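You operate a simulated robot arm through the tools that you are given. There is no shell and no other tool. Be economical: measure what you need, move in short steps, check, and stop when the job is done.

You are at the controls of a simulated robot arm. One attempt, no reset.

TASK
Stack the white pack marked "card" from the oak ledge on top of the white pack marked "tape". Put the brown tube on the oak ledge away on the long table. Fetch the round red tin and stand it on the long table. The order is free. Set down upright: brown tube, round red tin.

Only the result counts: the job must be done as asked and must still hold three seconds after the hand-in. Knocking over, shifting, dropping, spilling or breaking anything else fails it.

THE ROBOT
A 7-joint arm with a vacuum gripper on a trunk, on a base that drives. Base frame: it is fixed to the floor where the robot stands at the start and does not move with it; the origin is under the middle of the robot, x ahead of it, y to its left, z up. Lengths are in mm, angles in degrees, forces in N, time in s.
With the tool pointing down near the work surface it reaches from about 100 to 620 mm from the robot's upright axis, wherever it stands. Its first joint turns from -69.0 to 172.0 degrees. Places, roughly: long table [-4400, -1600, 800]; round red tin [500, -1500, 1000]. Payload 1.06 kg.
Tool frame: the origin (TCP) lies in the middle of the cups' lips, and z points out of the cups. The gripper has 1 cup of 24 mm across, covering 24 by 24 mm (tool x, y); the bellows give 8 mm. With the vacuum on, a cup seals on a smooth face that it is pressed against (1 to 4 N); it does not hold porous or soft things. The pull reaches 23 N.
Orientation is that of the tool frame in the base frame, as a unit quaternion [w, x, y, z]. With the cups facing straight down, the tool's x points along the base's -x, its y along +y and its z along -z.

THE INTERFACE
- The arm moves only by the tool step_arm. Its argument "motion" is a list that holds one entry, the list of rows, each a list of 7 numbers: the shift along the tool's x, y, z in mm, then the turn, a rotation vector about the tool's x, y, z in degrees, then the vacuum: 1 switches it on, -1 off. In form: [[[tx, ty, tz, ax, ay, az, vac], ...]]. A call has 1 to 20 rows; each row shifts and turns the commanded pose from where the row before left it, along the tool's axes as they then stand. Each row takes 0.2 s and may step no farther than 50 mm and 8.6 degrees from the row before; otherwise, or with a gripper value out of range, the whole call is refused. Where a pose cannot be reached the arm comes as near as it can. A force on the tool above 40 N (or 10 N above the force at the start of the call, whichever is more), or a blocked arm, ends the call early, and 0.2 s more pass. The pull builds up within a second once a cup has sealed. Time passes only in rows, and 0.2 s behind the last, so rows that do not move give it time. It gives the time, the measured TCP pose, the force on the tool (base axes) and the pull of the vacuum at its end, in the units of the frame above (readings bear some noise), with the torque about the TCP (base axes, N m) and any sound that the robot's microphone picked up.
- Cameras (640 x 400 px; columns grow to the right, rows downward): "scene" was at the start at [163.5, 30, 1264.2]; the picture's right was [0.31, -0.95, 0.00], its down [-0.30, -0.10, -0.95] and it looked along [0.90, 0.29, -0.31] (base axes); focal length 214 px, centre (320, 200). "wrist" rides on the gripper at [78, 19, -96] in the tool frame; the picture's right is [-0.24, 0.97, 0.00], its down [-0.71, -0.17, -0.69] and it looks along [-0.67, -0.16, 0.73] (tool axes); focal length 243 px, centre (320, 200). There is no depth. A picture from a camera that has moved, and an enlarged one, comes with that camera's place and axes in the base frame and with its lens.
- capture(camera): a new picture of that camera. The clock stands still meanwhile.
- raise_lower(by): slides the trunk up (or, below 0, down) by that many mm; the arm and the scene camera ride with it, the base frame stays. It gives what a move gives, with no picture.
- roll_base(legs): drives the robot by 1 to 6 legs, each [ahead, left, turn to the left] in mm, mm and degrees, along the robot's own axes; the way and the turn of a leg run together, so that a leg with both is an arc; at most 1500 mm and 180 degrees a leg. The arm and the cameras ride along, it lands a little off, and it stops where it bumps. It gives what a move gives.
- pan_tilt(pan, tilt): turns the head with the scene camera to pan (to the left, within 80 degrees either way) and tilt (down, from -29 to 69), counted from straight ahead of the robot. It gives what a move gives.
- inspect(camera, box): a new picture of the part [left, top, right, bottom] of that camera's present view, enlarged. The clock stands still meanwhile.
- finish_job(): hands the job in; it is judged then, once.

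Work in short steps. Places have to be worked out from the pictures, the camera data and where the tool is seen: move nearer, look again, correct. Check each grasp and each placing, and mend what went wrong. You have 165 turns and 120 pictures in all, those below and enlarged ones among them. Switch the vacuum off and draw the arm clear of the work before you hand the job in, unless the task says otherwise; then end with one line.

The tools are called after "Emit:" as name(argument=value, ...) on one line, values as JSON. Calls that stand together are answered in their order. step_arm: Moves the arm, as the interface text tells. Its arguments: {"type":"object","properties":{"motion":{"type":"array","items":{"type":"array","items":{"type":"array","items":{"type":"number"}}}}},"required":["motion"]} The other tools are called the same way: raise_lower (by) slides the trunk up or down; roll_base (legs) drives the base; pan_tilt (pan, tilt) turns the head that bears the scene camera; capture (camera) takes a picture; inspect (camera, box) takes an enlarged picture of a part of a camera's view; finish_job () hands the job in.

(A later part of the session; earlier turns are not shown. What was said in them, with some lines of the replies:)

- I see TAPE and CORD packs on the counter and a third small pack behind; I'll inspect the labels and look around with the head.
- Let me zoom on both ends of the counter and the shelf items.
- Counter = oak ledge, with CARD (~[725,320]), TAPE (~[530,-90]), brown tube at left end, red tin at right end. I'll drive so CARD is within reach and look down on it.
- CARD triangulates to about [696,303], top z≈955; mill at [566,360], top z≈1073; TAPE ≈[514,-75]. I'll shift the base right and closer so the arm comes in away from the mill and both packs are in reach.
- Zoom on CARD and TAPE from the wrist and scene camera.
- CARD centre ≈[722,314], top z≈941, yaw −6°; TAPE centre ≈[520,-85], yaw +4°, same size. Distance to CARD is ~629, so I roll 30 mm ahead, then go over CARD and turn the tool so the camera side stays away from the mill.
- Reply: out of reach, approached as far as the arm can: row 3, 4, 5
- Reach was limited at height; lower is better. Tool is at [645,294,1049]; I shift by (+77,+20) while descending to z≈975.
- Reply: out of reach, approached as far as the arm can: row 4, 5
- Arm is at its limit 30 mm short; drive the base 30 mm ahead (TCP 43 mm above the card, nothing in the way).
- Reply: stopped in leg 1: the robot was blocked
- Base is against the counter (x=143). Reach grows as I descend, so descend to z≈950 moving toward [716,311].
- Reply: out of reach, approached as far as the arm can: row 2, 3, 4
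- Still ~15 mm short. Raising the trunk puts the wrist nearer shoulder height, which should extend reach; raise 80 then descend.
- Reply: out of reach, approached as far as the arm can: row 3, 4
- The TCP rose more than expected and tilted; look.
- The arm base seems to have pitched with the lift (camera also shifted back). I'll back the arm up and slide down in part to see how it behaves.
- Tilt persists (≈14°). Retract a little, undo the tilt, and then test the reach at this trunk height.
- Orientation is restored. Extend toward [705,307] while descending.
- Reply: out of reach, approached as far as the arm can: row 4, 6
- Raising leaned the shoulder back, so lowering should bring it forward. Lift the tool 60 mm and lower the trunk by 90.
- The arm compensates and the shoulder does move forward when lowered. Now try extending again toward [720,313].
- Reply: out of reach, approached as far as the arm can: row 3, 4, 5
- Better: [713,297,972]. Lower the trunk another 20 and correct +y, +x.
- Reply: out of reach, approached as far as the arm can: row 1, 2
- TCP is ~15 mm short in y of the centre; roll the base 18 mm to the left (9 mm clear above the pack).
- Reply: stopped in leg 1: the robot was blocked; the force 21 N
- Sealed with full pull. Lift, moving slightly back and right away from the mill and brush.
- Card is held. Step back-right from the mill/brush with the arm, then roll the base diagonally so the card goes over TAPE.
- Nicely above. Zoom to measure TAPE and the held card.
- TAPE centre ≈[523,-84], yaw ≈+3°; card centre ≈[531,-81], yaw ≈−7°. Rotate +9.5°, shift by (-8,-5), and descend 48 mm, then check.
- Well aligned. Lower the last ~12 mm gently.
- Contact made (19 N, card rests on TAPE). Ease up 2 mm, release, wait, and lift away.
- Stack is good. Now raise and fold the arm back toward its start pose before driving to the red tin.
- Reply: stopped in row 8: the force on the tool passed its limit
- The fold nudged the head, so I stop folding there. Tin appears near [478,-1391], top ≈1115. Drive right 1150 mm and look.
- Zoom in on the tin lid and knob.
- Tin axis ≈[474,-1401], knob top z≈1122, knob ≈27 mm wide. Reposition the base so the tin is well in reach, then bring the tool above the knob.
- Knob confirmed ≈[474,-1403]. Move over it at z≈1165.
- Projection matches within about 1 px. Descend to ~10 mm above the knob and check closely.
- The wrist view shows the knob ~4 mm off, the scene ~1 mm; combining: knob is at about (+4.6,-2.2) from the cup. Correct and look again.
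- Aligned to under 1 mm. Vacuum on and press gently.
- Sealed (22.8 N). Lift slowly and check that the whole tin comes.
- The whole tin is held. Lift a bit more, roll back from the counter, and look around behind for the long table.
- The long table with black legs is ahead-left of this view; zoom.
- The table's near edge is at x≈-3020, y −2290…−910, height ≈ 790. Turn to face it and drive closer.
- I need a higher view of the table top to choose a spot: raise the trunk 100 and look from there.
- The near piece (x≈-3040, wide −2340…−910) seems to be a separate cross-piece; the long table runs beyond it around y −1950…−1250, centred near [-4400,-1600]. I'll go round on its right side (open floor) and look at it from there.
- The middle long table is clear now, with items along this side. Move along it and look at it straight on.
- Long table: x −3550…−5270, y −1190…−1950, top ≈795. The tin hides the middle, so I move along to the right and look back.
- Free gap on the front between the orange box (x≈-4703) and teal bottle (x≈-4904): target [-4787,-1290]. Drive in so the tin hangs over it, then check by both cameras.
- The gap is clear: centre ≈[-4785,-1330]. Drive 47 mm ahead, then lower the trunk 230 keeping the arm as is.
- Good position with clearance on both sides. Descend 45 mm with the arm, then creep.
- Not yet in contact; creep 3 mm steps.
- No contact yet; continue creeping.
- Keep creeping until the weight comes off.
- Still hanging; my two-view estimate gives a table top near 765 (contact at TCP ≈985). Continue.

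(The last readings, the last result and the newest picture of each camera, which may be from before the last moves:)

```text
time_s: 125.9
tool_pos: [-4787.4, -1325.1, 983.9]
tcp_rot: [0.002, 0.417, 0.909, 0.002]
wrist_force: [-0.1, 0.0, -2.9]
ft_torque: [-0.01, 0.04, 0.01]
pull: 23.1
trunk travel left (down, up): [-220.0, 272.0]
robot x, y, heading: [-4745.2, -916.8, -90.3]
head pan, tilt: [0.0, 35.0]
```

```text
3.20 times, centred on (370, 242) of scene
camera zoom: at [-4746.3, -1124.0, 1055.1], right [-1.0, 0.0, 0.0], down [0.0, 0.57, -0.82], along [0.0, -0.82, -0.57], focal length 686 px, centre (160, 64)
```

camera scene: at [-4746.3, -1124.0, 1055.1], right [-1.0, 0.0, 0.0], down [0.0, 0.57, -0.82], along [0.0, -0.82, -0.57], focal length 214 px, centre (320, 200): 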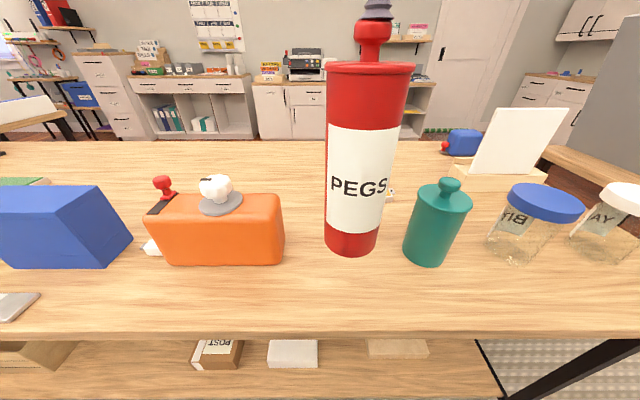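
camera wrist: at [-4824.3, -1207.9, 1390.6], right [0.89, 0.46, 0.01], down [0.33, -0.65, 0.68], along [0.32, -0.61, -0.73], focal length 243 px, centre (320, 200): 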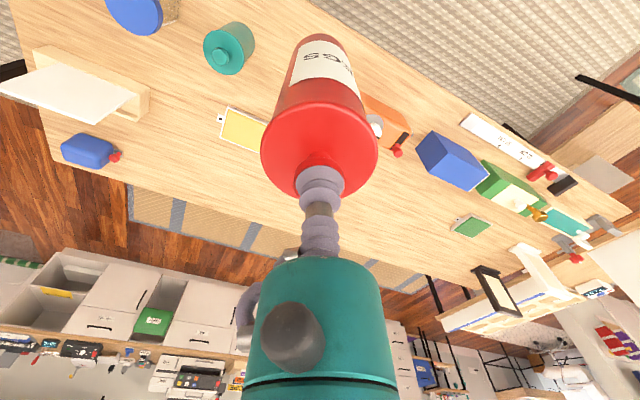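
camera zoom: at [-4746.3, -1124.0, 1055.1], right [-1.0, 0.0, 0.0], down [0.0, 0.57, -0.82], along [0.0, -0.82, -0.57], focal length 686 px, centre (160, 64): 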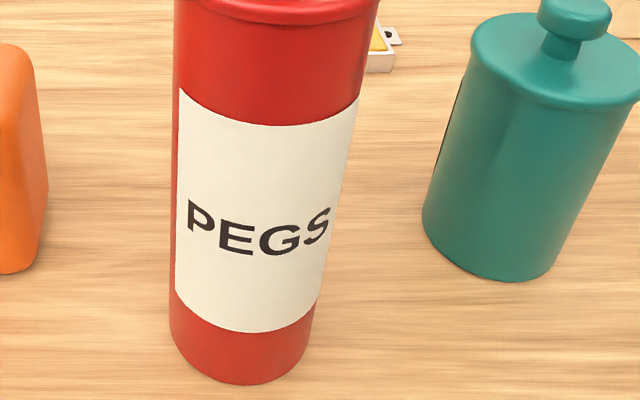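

Weight still fully hanging (−2.9 N), so the table is lower. Continue creeping.

Emit:
step_arm(motion=[[[0, 0, 3, 0, 0, 0, 1], [0, 0, 2, 0, 0, 0, 1], [0, 0, 0, 0, 0, 0, 1]]])

Emit:
step_arm(motion=[[[0, 0, 3, 0, 0, 0, 1], [0, 0, 2, 0, 0, 0, 1], [0, 0, 0, 0, 0, 0, 1]]])

Emit:
step_arm(motion=[[[0, 0, 3, 0, 0, 0, 1], [0, 0, 2, 0, 0, 0, 1], [0, 0, 0, 0, 0, 0, 1]]])

Emit:
capture(camera="scene")

```text
time_s: 126.7
tool_pos: [-4786.8, -1324.5, 979.6]
tcp_rot: [0.003, 0.417, 0.909, 0.002]
wrist_force: [1.0, 2.8, 16.1]
ft_torque: [-0.05, 0.01, -0.02]
pull: 23.3
trunk travel left (down, up): [-220.0, 272.0]
robot x, y, heading: [-4747.9, -915.5, -89.9]
head pan, tilt: [0.0, 35.0]
```

```text
time_s: 127.5
tool_pos: [-4787.5, -1324.4, 974.9]
tcp_rot: [0.002, 0.417, 0.909, 0.002]
wrist_force: [0.2, 2.8, 16.9]
ft_torque: [-0.05, 0.0, 0.03]
pull: 22.4
trunk travel left (down, up): [-220.0, 272.0]
robot x, y, heading: [-4741.7, -917.7, -90.4]
head pan, tilt: [0.0, 35.0]
```

```text
time_s: 128.0
tool_pos: [-4787.9, -1326.7, 974.2]
tcp_rot: [0.008, 0.419, 0.908, 0.0]
wrist_force: [-0.5, 2.8, 16.6]
ft_torque: [-0.06, 0.03, 0.02]
pull: 23.0
trunk travel left (down, up): [-220.0, 272.0]
robot x, y, heading: [-4750.3, -917.0, -90.3]
head pan, tilt: [0.0, 35.0]
stopped in row 2: the force on the tool passed its limit (the readings are from after the stop); the commanded pose is now the measured one
```

```text
49 pictures are left
camera scene: at [-4746.2, -1122.8, 1055.3], right [-1.0, 0.0, 0.0], down [0.0, 0.57, -0.82], along [0.0, -0.82, -0.57], focal length 214 px, centre (320, 200)
```

scene: 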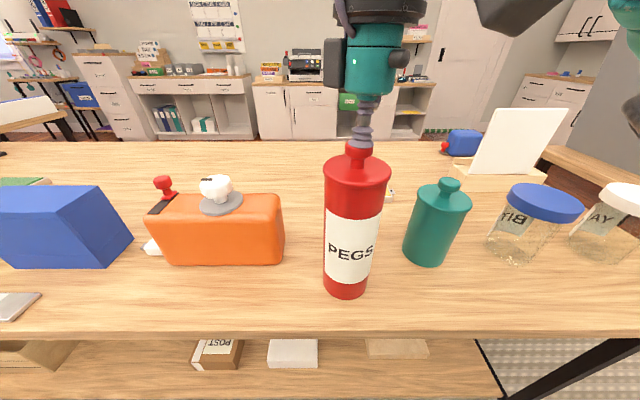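

Contact was made at TCP ≈981 (table ≈760); I over-pressed slightly. Ease up 5 mm, release, then lift straight up.

Emit:
step_arm(motion=[[[0, 0, -3, 0, 0, 0, 1], [0, 0, -2, 0, 0, 0, 1], [0, 0, 0, 0, 0, 0, -1], [0, 0, 0, 0, 0, 0, -1], [0, 0, 0, 0, 0, 0, -1], [0, 0, 0, 0, 0, 0, -1], [0, 0, 0, 0, 0, 0, -1], [0, 0, -5, 0, 0, 0, -1], [0, 0, -10, 0, 0, 0, -1], [0, 0, -30, 0, 0, 0, -1], [0, 0, -40, 0, 0, 0, -1]]])

Emit:
capture(camera="scene")

```text
time_s: 130.4
tool_pos: [-4786.7, -1325.4, 1063.6]
tcp_rot: [0.005, 0.417, 0.909, 0.001]
wrist_force: [-0.2, -0.3, -0.1]
ft_torque: [-0.04, 0.01, -0.01]
pull: 0.0
trunk travel left (down, up): [-220.0, 272.0]
robot x, y, heading: [-4747.0, -914.3, -90.1]
head pan, tilt: [0.0, 35.0]
```

```text
48 pictures are left
camera scene: at [-4746.1, -1123.6, 1055.2], right [-1.0, 0.0, 0.0], down [0.0, 0.57, -0.82], along [0.0, -0.82, -0.57], focal length 214 px, centre (320, 200)
```

scene: 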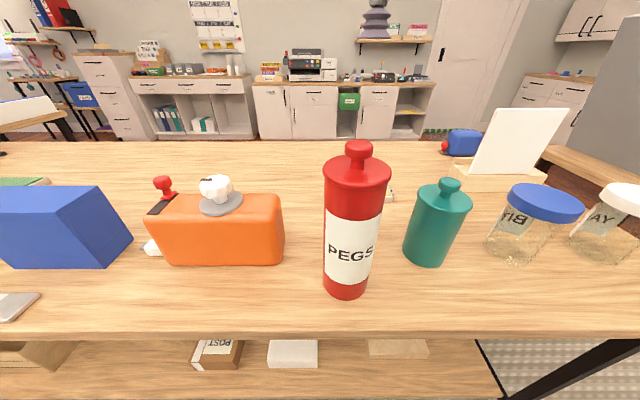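

Tin stands upright between the orange box and teal bottle. Now raise, back off, and drive back to the counter's left end for the brown tube (≈[620,850], top ≈1174).

Emit:
raise_lower(by=200)

Emit:
roll_base(legs=[[-550, 0, 0], [0, 0, 90], [1500, 0, 0], [1500, 0, 0], [1250, 0, 0]])

Emit:
pan_tilt(pan=20, tilt=18)

Emit:
capture(camera="scene")

```text
time_s: 132.6
tool_pos: [-4788.9, -1325.8, 1261.1]
tcp_rot: [0.005, 0.418, 0.908, 0.001]
wrist_force: [-0.2, -0.5, -0.8]
ft_torque: [0.01, -0.01, -0.03]
pull: 0.2
trunk travel left (down, up): [-420.0, 72.0]
robot x, y, heading: [-4747.9, -914.7, -90.2]
head pan, tilt: [0.0, 35.0]
```

```text
time_s: 159.4
tool_pos: [-111.6, -522.2, 1262.8]
tcp_rot: [0.002, -0.338, 0.941, 0.004]
wrist_force: [-0.5, 0.3, -0.5]
ft_torque: [0.04, 0.0, 0.03]
pull: 0.1
trunk travel left (down, up): [-420.0, 72.0]
robot x, y, heading: [-517.2, -470.6, -1.2]
head pan, tilt: [0.0, 35.0]
```

```text
time_s: 160.2
tool_pos: [-111.6, -522.4, 1261.5]
tcp_rot: [0.003, -0.338, 0.941, 0.004]
wrist_force: [-0.2, -0.4, -0.8]
ft_torque: [0.01, -0.02, -0.01]
pull: 0.0
trunk travel left (down, up): [-420.0, 72.0]
robot x, y, heading: [-523.0, -474.7, -1.2]
head pan, tilt: [20.0, 18.0]
```

```text
47 pictures are left
camera scene: at [-366.0, -442.9, 1287.8], right [0.32, -0.95, 0.0], down [-0.29, -0.1, -0.95], along [0.9, 0.3, -0.31], focal length 214 px, centre (320, 200)
```

scene: 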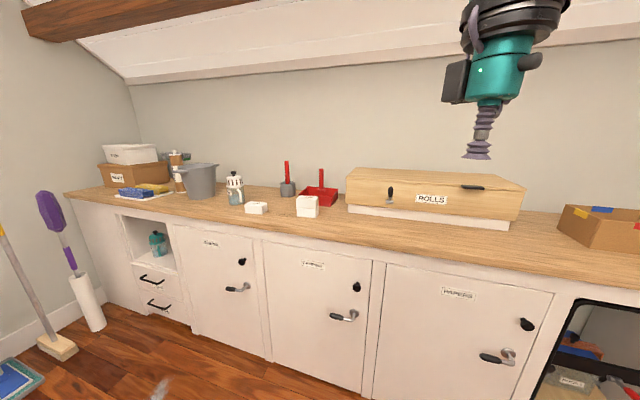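

Drive to the left end, still 500 mm short of the counter, and look at the tube.

Emit:
roll_base(legs=[[0, 1270, 1.2], [430, 0, 0]])

Emit:
pan_tilt(pan=8, tilt=22)

Emit:
capture(camera="scene")

```text
time_s: 168.9
tool_pos: [346.7, 740.3, 1261.4]
tcp_rot: [0.001, -0.338, 0.941, 0.005]
wrist_force: [-0.1, 0.8, -0.6]
ft_torque: [0.01, 0.02, -0.01]
pull: 0.1
trunk travel left (down, up): [-420.0, 72.0]
robot x, y, heading: [-59.5, 790.8, -1.0]
head pan, tilt: [20.0, 18.0]
```

```text
time_s: 169.6
tool_pos: [346.0, 741.3, 1262.6]
tcp_rot: [0.002, -0.339, 0.941, 0.005]
wrist_force: [-0.6, -0.4, 0.6]
ft_torque: [-0.02, 0.0, -0.02]
pull: 0.0
trunk travel left (down, up): [-420.0, 72.0]
robot x, y, heading: [-61.2, 794.4, -0.9]
head pan, tilt: [8.0, 22.0]
```

```text
46 pictures are left
camera scene: at [95.0, 801.0, 1281.3], right [0.12, -0.99, 0.0], down [-0.37, -0.04, -0.93], along [0.92, 0.11, -0.37], focal length 214 px, centre (320, 200)
```

scene: 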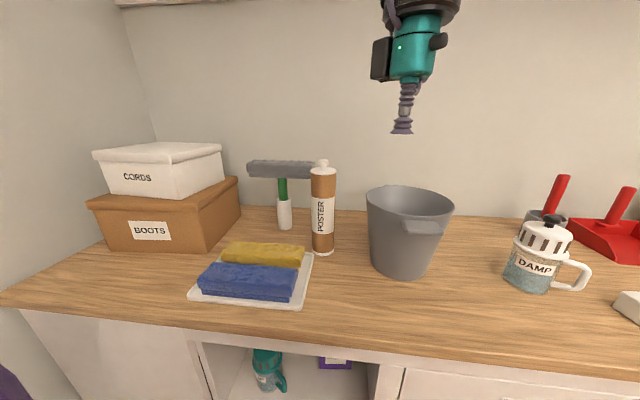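

Tube axis ≈[635,862], top ≈1170; sponge tray in front-left, pot to the right (left rim y≈750). Drive nearer.

Emit:
roll_base(legs=[[185, 60, 1]])

Emit:
capture(camera="scene")

Emit:
capture(camera="wrist")

```text
time_s: 171.2
tool_pos: [533.7, 806.9, 1262.1]
tcp_rot: [0.001, -0.347, 0.938, 0.004]
wrist_force: [1.2, 0.3, 0.2]
ft_torque: [0.01, -0.04, -0.03]
pull: 0.2
trunk travel left (down, up): [-420.0, 72.0]
robot x, y, heading: [119.2, 850.5, -0.2]
head pan, tilt: [8.0, 22.0]
```

```text
45 pictures are left
camera scene: at [280.9, 861.1, 1281.2], right [0.13, -0.99, 0.0], down [-0.37, -0.05, -0.93], along [0.92, 0.13, -0.38], focal length 214 px, centre (320, 200)
```

scene: 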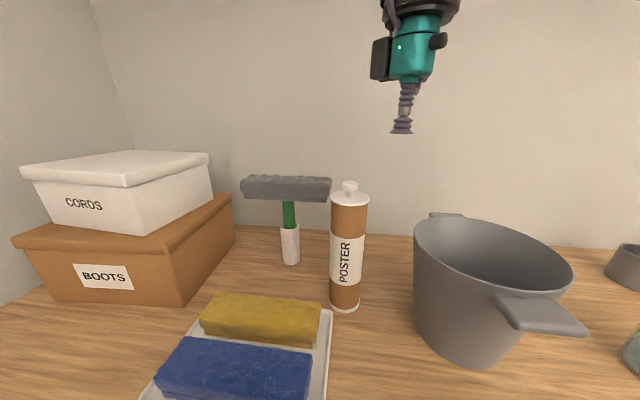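

```text
44 pictures are left
camera wrist: at [462.1, 767.5, 1357.0], right [-0.45, 0.89, 0.01], down [0.65, 0.32, 0.69], along [0.61, 0.32, -0.73], focal length 243 px, centre (320, 200)
```

wrist: 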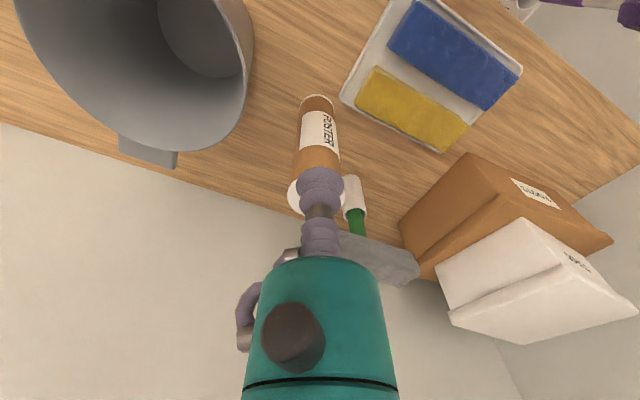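

Tube axis ≈[640,856], knob top ≈1166. Move over it while descending to ≈1190.

Emit:
step_arm(motion=[[[-22, -6.4, 10, 0, 0, 0, -1], [-22, -6.4, 15, 0, 0, 0, -1], [-22, -6.4, 15, 0, 0, 0, -1], [-22, -6.4, 15, 0, 0, 0, -1], [-24, -6.2, 15, 0, 0, 0, -1]]])

Emit:
capture(camera="scene")

```text
time_s: 172.4
tool_pos: [638.7, 854.6, 1192.5]
tcp_rot: [0.002, -0.348, 0.938, 0.003]
wrist_force: [0.1, -0.1, 0.6]
ft_torque: [-0.05, -0.02, 0.04]
pull: 0.0
trunk travel left (down, up): [-420.0, 72.0]
robot x, y, heading: [123.1, 849.4, 0.0]
head pan, tilt: [8.0, 22.0]
```

```text
43 pictures are left
camera scene: at [280.5, 861.3, 1281.3], right [0.13, -0.99, 0.0], down [-0.37, -0.05, -0.93], along [0.92, 0.12, -0.38], focal length 214 px, centre (320, 200)
```

scene: 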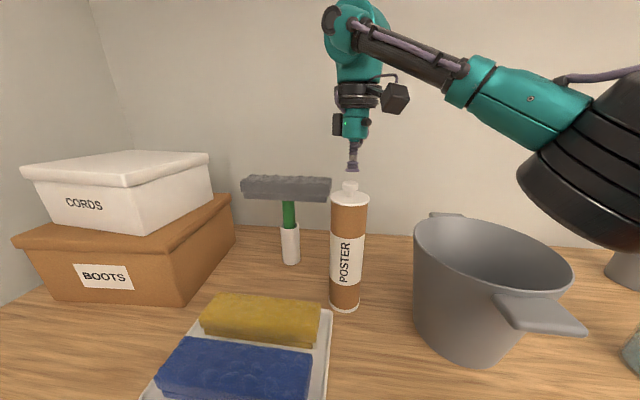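

In reach. Zoom to check alignment over the knob.

Emit:
inspect(camera="scene", box=[302, 145, 398, 205])

Emit:
inspect(camera="wrist", box=[270, 130, 366, 190])

```text
6.67 times, centred on (350, 175) of scene
camera zoom: at [280.5, 861.3, 1281.3], right [0.13, -0.99, 0.0], down [-0.37, -0.05, -0.93], along [0.92, 0.12, -0.38], focal length 1430 px, centre (120, 367)
```

zoom: 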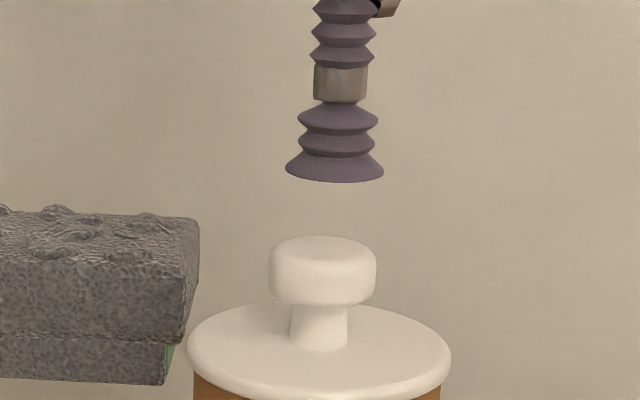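

```text
6.67 times, centred on (318, 160) of wrist
camera zoom: at [567.7, 816.3, 1287.6], right [-0.45, 0.89, 0.01], down [0.65, 0.32, 0.69], along [0.61, 0.32, -0.73], focal length 1618 px, centre (333, 467)
```

zoom: 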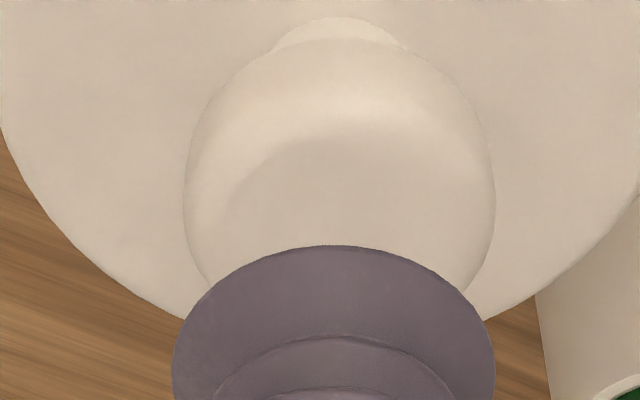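

Small correction (+2.3,+1.9) and descend to ~7 mm above the knob; recheck.

Emit:
step_arm(motion=[[[-3, 0, 10, 0, 0, 0, -1], [0, 0, 8, 0, 0, 0, -1]]])

Emit:
inspect(camera="scene", box=[302, 145, 398, 205])

Emit:
inspect(camera="wrist", box=[270, 130, 366, 190])

```text
time_s: 173.0
tool_pos: [640.8, 856.6, 1174.8]
tcp_rot: [0.001, -0.347, 0.938, 0.005]
wrist_force: [0.3, 0.2, -0.1]
ft_torque: [-0.04, -0.01, -0.01]
pull: 0.1
trunk travel left (down, up): [-420.0, 72.0]
robot x, y, heading: [119.3, 846.5, -0.2]
head pan, tilt: [8.0, 22.0]
```

```text
6.67 times, centred on (350, 175) of scene
camera zoom: at [280.2, 860.8, 1281.3], right [0.14, -0.99, 0.0], down [-0.37, -0.05, -0.93], along [0.92, 0.13, -0.37], focal length 1430 px, centre (120, 367)
```

zoom: 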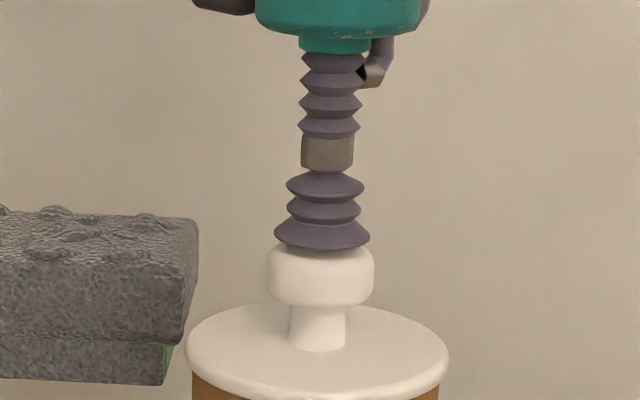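

```text
6.67 times, centred on (318, 160) of wrist
camera zoom: at [569.9, 818.0, 1269.7], right [-0.45, 0.89, 0.01], down [0.65, 0.32, 0.69], along [0.61, 0.32, -0.72], focal length 1618 px, centre (333, 467)
```

zoom: 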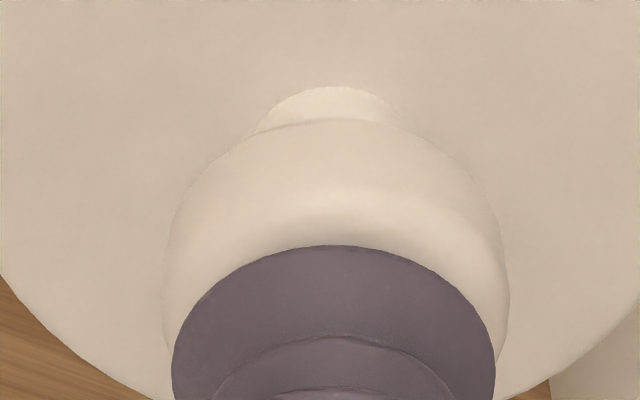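

Aligned. Vacuum on and press.

Emit:
step_arm(motion=[[[0, 0, 5, 0, 0, 0, 1], [0, 0, 2, 0, 0, 0, 1], [0, 0, 2, 0, 0, 0, 1], [0, 0, 0, 0, 0, 0, 1], [0, 0, 0, 0, 0, 0, 1]]])

```text
time_s: 174.2
tool_pos: [641.0, 855.9, 1166.0]
tcp_rot: [0.003, -0.346, 0.938, 0.004]
wrist_force: [1.7, 0.6, 16.1]
ft_torque: [-0.1, 0.02, -0.03]
pull: 22.8
trunk travel left (down, up): [-420.0, 72.0]
robot x, y, heading: [122.8, 849.6, -0.1]
head pan, tilt: [8.0, 22.0]
```

Sealed. Lift 35 mm straight up and check.

Emit:
step_arm(motion=[[[0, 0, -5, 0, 0, 0, 1], [0, 0, -10, 0, 0, 0, 1], [0, 0, -10, 0, 0, 0, 1], [0, 0, -10, 0, 0, 0, 1]]])

Emit:
capture(camera="scene")

```text
time_s: 175.2
tool_pos: [640.8, 856.3, 1201.1]
tcp_rot: [0.002, -0.347, 0.938, 0.004]
wrist_force: [-0.4, 0.5, -1.1]
ft_torque: [0.03, 0.01, 0.0]
pull: 22.5
trunk travel left (down, up): [-420.0, 72.0]
robot x, y, heading: [119.6, 843.7, -0.2]
head pan, tilt: [8.0, 22.0]
```

```text
38 pictures are left
camera scene: at [280.1, 861.0, 1281.3], right [0.13, -0.99, 0.0], down [-0.37, -0.05, -0.93], along [0.92, 0.13, -0.37], focal length 214 px, centre (320, 200)
```

scene: 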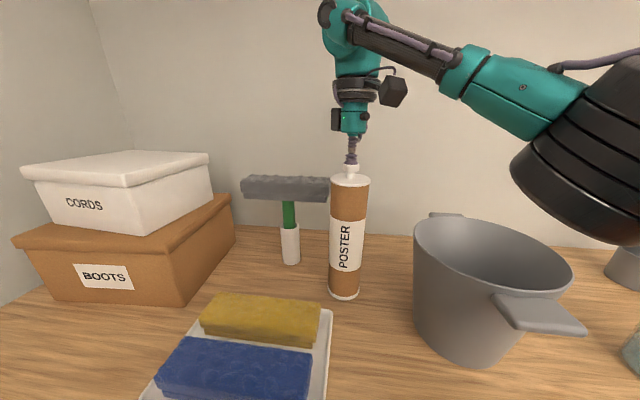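

Tube is held. Lift 45 mm more, drifting slightly toward (-x,-y) so it clears the tray while staying clear of the pot.

Emit:
step_arm(motion=[[[0, 0, -12, 0, 0, 0, 1], [6, 0, -12, 0, 0, 0, 1], [7, 0, -12, 0, 0, 0, 1], [7, 0, -12, 0, 0, 0, 1]]])

Emit:
capture(camera="scene")

```text
time_s: 176.2
tool_pos: [624.7, 843.9, 1248.8]
tcp_rot: [0.001, -0.347, 0.938, 0.004]
wrist_force: [-0.9, 0.2, -1.9]
ft_torque: [0.04, -0.01, -0.03]
pull: 22.7
trunk travel left (down, up): [-420.0, 72.0]
robot x, y, heading: [122.7, 849.3, -0.2]
head pan, tilt: [8.0, 22.0]
```

```text
37 pictures are left
camera scene: at [280.0, 860.9, 1281.3], right [0.14, -0.99, 0.0], down [-0.37, -0.05, -0.93], along [0.92, 0.13, -0.37], focal length 214 px, centre (320, 200)
```

scene: 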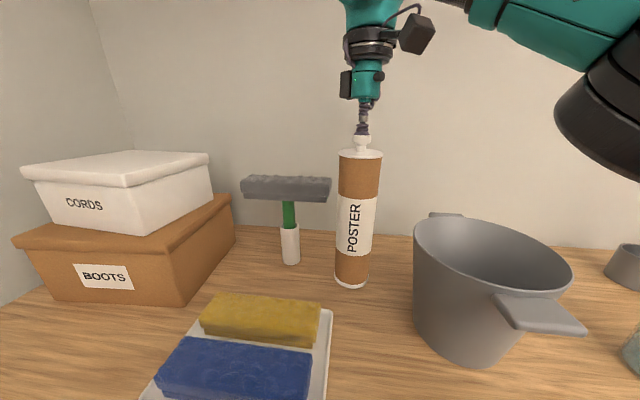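

Bottom is ≈983, above the sponges. Roll straight back, go right, turn round, and drive to the long table.

Emit:
roll_base(legs=[[-520, 0, 0], [0, -1250, 0], [0, 0, 180], [1500, 0, 0], [1500, 0, 0]])

Emit:
pan_tilt(pan=25, tilt=20)

Emit:
capture(camera="scene")

```text
time_s: 206.5
tool_pos: [-3888.7, -259.0, 1249.8]
tcp_rot: [0.006, 0.945, 0.327, -0.002]
wrist_force: [0.0, 0.6, -1.3]
ft_torque: [-0.06, 0.0, 0.0]
pull: 22.7
trunk travel left (down, up): [-420.0, 72.0]
robot x, y, heading: [-3384.1, -285.4, 177.3]
head pan, tilt: [8.0, 22.0]
```

```text
time_s: 207.3
tool_pos: [-3887.8, -258.9, 1247.9]
tcp_rot: [0.005, 0.945, 0.327, -0.003]
wrist_force: [0.3, 0.3, -2.1]
ft_torque: [0.03, 0.02, 0.0]
pull: 22.9
trunk travel left (down, up): [-420.0, 72.0]
robot x, y, heading: [-3386.0, -289.5, 177.0]
head pan, tilt: [25.0, 20.0]
```

```text
36 pictures are left
camera scene: at [-3536.9, -316.9, 1284.5], right [-0.38, 0.93, 0.0], down [0.32, 0.13, -0.94], along [-0.87, -0.36, -0.34], focal length 214 px, centre (320, 200)
```

scene: 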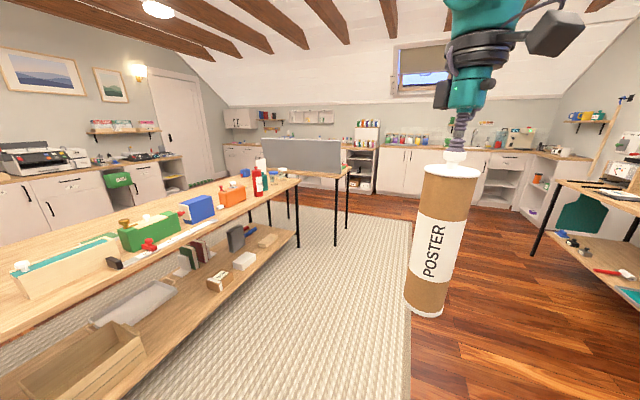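

Continue to x≈-4995 and turn to face the table.

Emit:
roll_base(legs=[[0, 0, 2.8], [1500, 0, 0], [115, 0, 0], [0, 0, 90]])

Emit:
pan_tilt(pan=20, tilt=35)

Emit:
capture(camera="scene")

```text
time_s: 219.7
tool_pos: [-4999.9, -778.8, 1249.4]
tcp_rot: [0.005, 0.421, 0.907, 0.001]
wrist_force: [0.7, 0.6, -1.7]
ft_torque: [0.01, -0.03, 0.03]
pull: 22.9
trunk travel left (down, up): [-420.0, 72.0]
robot x, y, heading: [-4993.0, -279.2, -90.6]
head pan, tilt: [25.0, 20.0]
```

```text
time_s: 220.5
tool_pos: [-4999.7, -778.4, 1248.0]
tcp_rot: [0.005, 0.421, 0.907, 0.002]
wrist_force: [0.2, -1.0, -1.2]
ft_torque: [0.02, 0.01, -0.01]
pull: 22.6
trunk travel left (down, up): [-420.0, 72.0]
robot x, y, heading: [-4993.5, -275.4, -90.6]
head pan, tilt: [20.0, 35.0]
```

```text
35 pictures are left
camera scene: at [-4962.6, -423.3, 1260.8], right [-0.94, -0.33, 0.0], down [-0.19, 0.54, -0.82], along [0.27, -0.77, -0.57], focal length 214 px, centre (320, 200)
```

scene: 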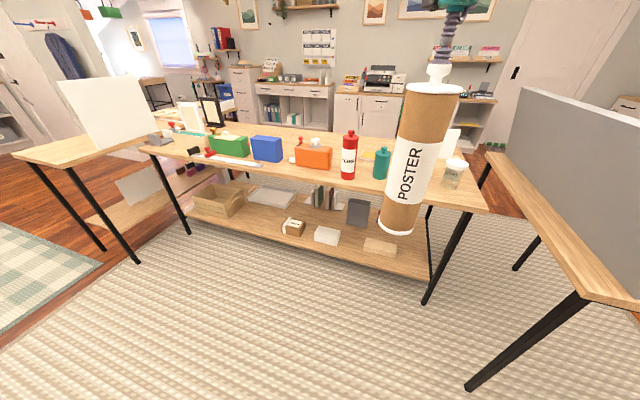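

Drive in so the tube hangs over the front strip between bottle and first jar, then verify.

Emit:
roll_base(legs=[[515, 0, 0.6]])

Emit:
pan_tilt(pan=0, tilt=45)

Emit:
capture(camera="scene")

Emit:
capture(camera="wrist")

```text
time_s: 223.5
tool_pos: [-4997.4, -1294.1, 1248.8]
tcp_rot: [0.004, 0.416, 0.909, 0.002]
wrist_force: [1.1, -0.1, -1.3]
ft_torque: [0.01, 0.01, 0.0]
pull: 22.2
trunk travel left (down, up): [-420.0, 72.0]
robot x, y, heading: [-4994.3, -789.5, -89.6]
head pan, tilt: [20.0, 35.0]
```

```text
time_s: 224.3
tool_pos: [-4997.2, -1293.9, 1249.4]
tcp_rot: [0.005, 0.415, 0.91, 0.002]
wrist_force: [0.0, -0.4, -1.3]
ft_torque: [0.01, 0.01, -0.03]
pull: 22.7
trunk travel left (down, up): [-420.0, 72.0]
robot x, y, heading: [-4999.1, -787.9, -90.0]
head pan, tilt: [0.0, 45.0]
```

```text
34 pictures are left
camera scene: at [-4993.4, -935.3, 1245.9], right [-1.0, 0.0, 0.0], down [0.0, 0.71, -0.71], along [0.0, -0.71, -0.71], focal length 214 px, centre (320, 200)
```

scene: 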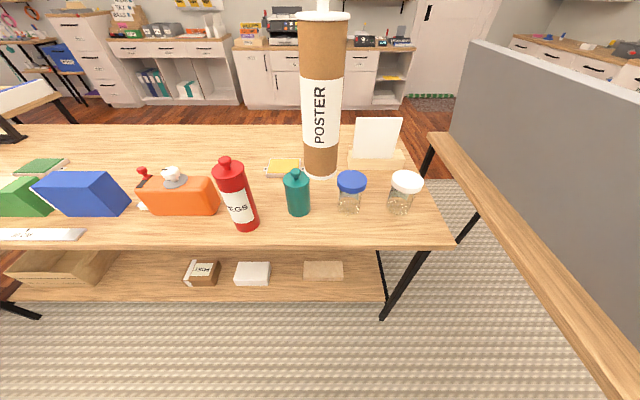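

```text
33 pictures are left
camera wrist: at [-5033.6, -1222.0, 1343.9], right [0.89, 0.46, 0.01], down [0.33, -0.65, 0.69], along [0.32, -0.61, -0.72], focal length 243 px, centre (320, 200)
```

wrist: 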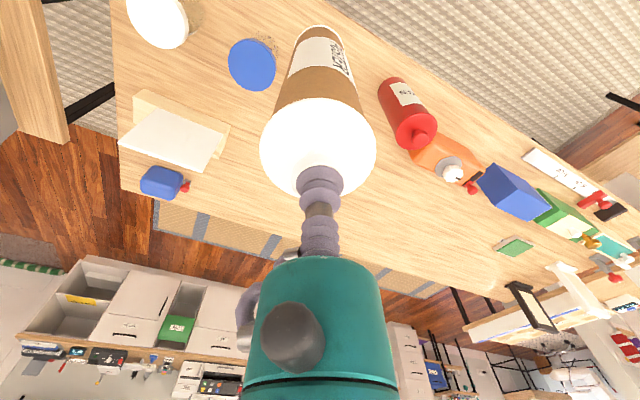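

Positions check out (tin where I left it). Target [-5005,-1310]: ≥40 mm from bottle and jar, 28 mm from the edge. Lower the trunk 180, then correct with the arm.

Emit:
raise_lower(by=-180)

Emit:
step_arm(motion=[[[-3.5, -8, 0, 0, 0, 0, 1], [-3.4, -8.5, 0, 0, 0, 0, 1]]])

Emit:
pan_tilt(pan=0, tilt=35)

Emit:
capture(camera="scene")

Emit:
capture(camera="wrist")

```text
time_s: 226.3
tool_pos: [-4996.1, -1293.2, 1069.0]
tcp_rot: [0.005, 0.415, 0.91, 0.001]
wrist_force: [-0.2, 0.7, -1.5]
ft_torque: [-0.02, -0.02, 0.01]
pull: 23.0
trunk travel left (down, up): [-240.0, 252.0]
robot x, y, heading: [-4992.9, -789.4, -90.0]
head pan, tilt: [0.0, 45.0]
```

```text
time_s: 226.9
tool_pos: [-5004.4, -1310.0, 1068.9]
tcp_rot: [0.004, 0.415, 0.91, 0.001]
wrist_force: [-1.0, 0.1, -0.7]
ft_torque: [0.01, -0.02, -0.01]
pull: 22.7
trunk travel left (down, up): [-240.0, 252.0]
robot x, y, heading: [-4993.6, -790.2, -89.9]
head pan, tilt: [0.0, 45.0]
```

```text
time_s: 227.6
tool_pos: [-5004.3, -1309.0, 1069.2]
tcp_rot: [0.005, 0.416, 0.909, 0.003]
wrist_force: [0.4, 0.4, -1.6]
ft_torque: [-0.02, 0.0, 0.02]
pull: 22.8
trunk travel left (down, up): [-240.0, 252.0]
robot x, y, heading: [-4993.0, -785.3, -89.7]
head pan, tilt: [0.0, 35.0]
```

```text
32 pictures are left
camera scene: at [-4993.4, -992.5, 1075.5], right [-1.0, 0.0, 0.0], down [0.0, 0.57, -0.82], along [0.0, -0.82, -0.57], focal length 214 px, centre (320, 200)
```

scene: 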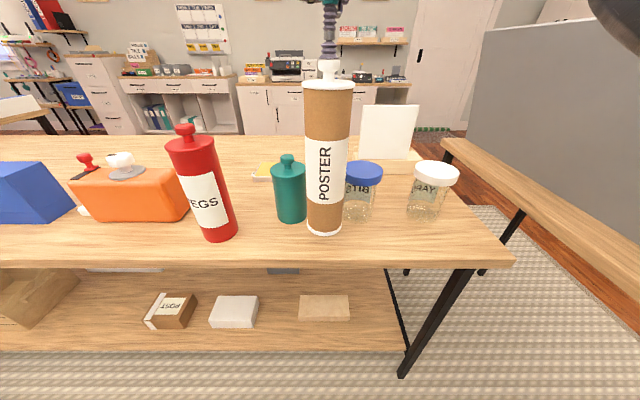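

```text
31 pictures are left
camera wrist: at [-5041.6, -1238.1, 1163.7], right [0.89, 0.46, 0.01], down [0.33, -0.65, 0.69], along [0.32, -0.61, -0.72], focal length 243 px, centre (320, 200)
```

wrist: 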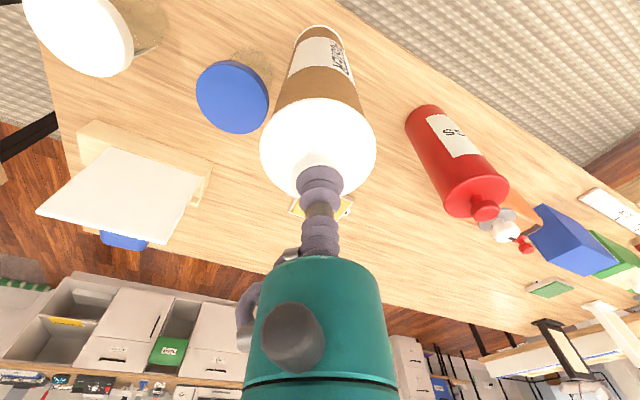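

Clear on all sides. Contact expected at TCP ≈1026; descend to ≈1033 then creep.

Emit:
step_arm(motion=[[[0, 0, 12, 0, 0, 0, 1], [0, 0, 12, 0, 0, 0, 1], [0, 0, 10, 0, 0, 0, 1], [0, 0, 2, 0, 0, 0, 1], [0, 0, 0, 0, 0, 0, 1]]])

Emit:
step_arm(motion=[[[0, 0, 2, 0, 0, 0, 1], [0, 0, 2, 0, 0, 0, 1], [0, 0, 0, 0, 0, 0, 1]]])

```text
time_s: 228.8
tool_pos: [-5004.5, -1309.1, 1033.1]
tcp_rot: [0.006, 0.416, 0.91, 0.001]
wrist_force: [0.2, -0.9, -0.7]
ft_torque: [0.02, 0.01, -0.01]
pull: 23.2
trunk travel left (down, up): [-240.0, 252.0]
robot x, y, heading: [-4995.1, -790.2, -90.0]
head pan, tilt: [0.0, 35.0]
```

```text
time_s: 229.6
tool_pos: [-5004.5, -1307.6, 1030.1]
tcp_rot: [0.006, 0.416, 0.909, 0.001]
wrist_force: [1.8, -1.1, 15.8]
ft_torque: [0.01, 0.01, -0.02]
pull: 23.6
trunk travel left (down, up): [-240.0, 252.0]
robot x, y, heading: [-4997.0, -789.4, -89.7]
head pan, tilt: [0.0, 35.0]
```

Contact at ≈1030. Look before releasing.

Emit:
inspect(camera="scene", box=[240, 140, 432, 260])

```text
3.33 times, centred on (336, 200) of scene
camera zoom: at [-4993.2, -991.5, 1075.9], right [-1.0, 0.0, 0.0], down [0.0, 0.57, -0.82], along [0.0, -0.82, -0.57], focal length 715 px, centre (267, 200)
```

zoom: 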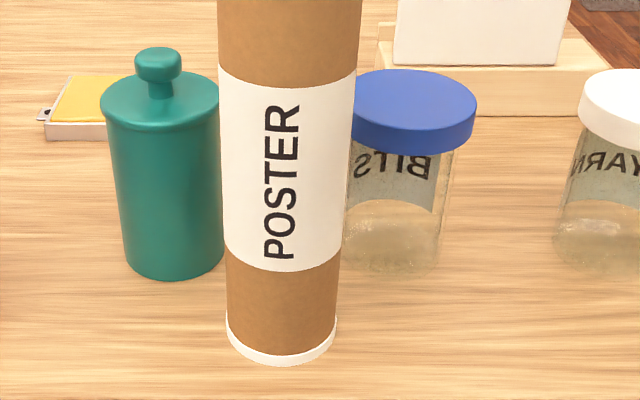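

Standing clear of its neighbours. Release, wait, lift straight up and check.

Emit:
step_arm(motion=[[[0, 0, -1, 0, 0, 0, 1], [0, 0, 0, 0, 0, 0, -1], [0, 0, 0, 0, 0, 0, -1], [0, 0, 0, 0, 0, 0, -1], [0, 0, 0, 0, 0, 0, -1], [0, 0, 0, 0, 0, 0, -1], [0, 0, -4, 0, 0, 0, -1], [0, 0, -10, 0, 0, 0, -1], [0, 0, -30, 0, 0, 0, -1], [0, 0, -40, 0, 0, 0, -1]]])

Emit:
capture(camera="scene")

```text
time_s: 231.8
tool_pos: [-5004.5, -1305.6, 1110.7]
tcp_rot: [0.007, 0.416, 0.909, -0.001]
wrist_force: [0.5, -0.2, 0.2]
ft_torque: [0.0, 0.0, 0.0]
pull: 0.0
out of reach, approached as far as the arm can: row 10
trunk travel left (down, up): [-240.0, 252.0]
robot x, y, heading: [-4993.7, -788.4, -90.0]
head pan, tilt: [0.0, 35.0]
```

```text
29 pictures are left
camera scene: at [-4993.6, -992.1, 1075.6], right [-1.0, 0.0, 0.0], down [0.0, 0.57, -0.82], along [0.0, -0.82, -0.57], focal length 214 px, centre (320, 200)
```

scene: 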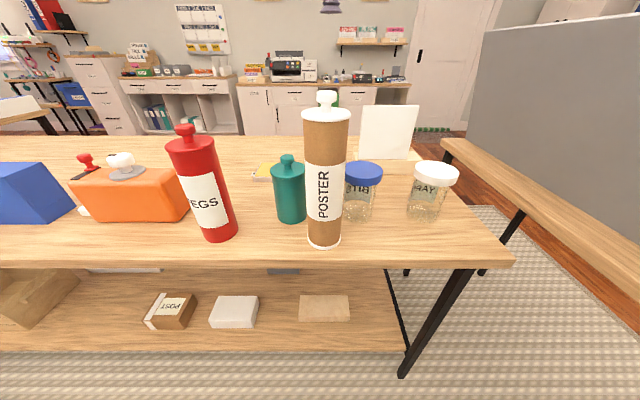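

Both stand upright and the last counter view showed the stack and neighbours undisturbed. Roll back clear of the table.

Emit:
roll_base(legs=[[-400, 0, 0]])

Emit:
capture(camera="scene")

```text
time_s: 234.3
tool_pos: [-5005.4, -905.7, 1109.6]
tcp_rot: [0.007, 0.415, 0.91, 0.0]
wrist_force: [0.2, 0.2, 0.5]
ft_torque: [0.0, -0.01, 0.0]
pull: 0.2
trunk travel left (down, up): [-240.0, 252.0]
robot x, y, heading: [-4993.4, -389.0, -89.9]
head pan, tilt: [0.0, 35.0]
```

```text
28 pictures are left
camera scene: at [-4993.8, -592.5, 1075.6], right [-1.0, 0.0, 0.0], down [0.0, 0.57, -0.82], along [0.0, -0.82, -0.57], focal length 214 px, centre (320, 200)
```

scene: 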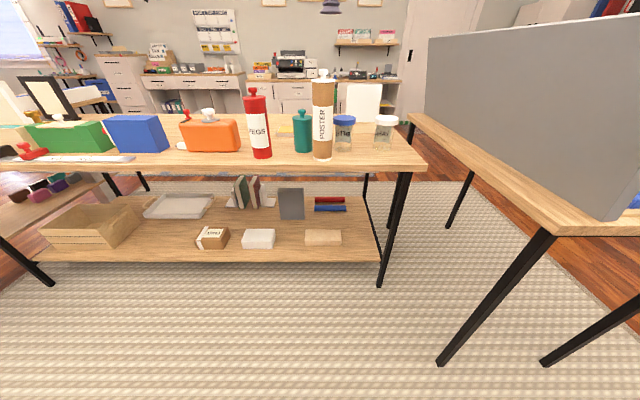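

The vacuum is off, the arm is clear and all three parts are done, so I hand in.

Emit:
finish_job()

```text
The job is handed in.
```

The job is handed in: the "card" pack sits on the "tape" pack on the oak ledge, and the brown tube and the round red tin both stand upright on the long table.
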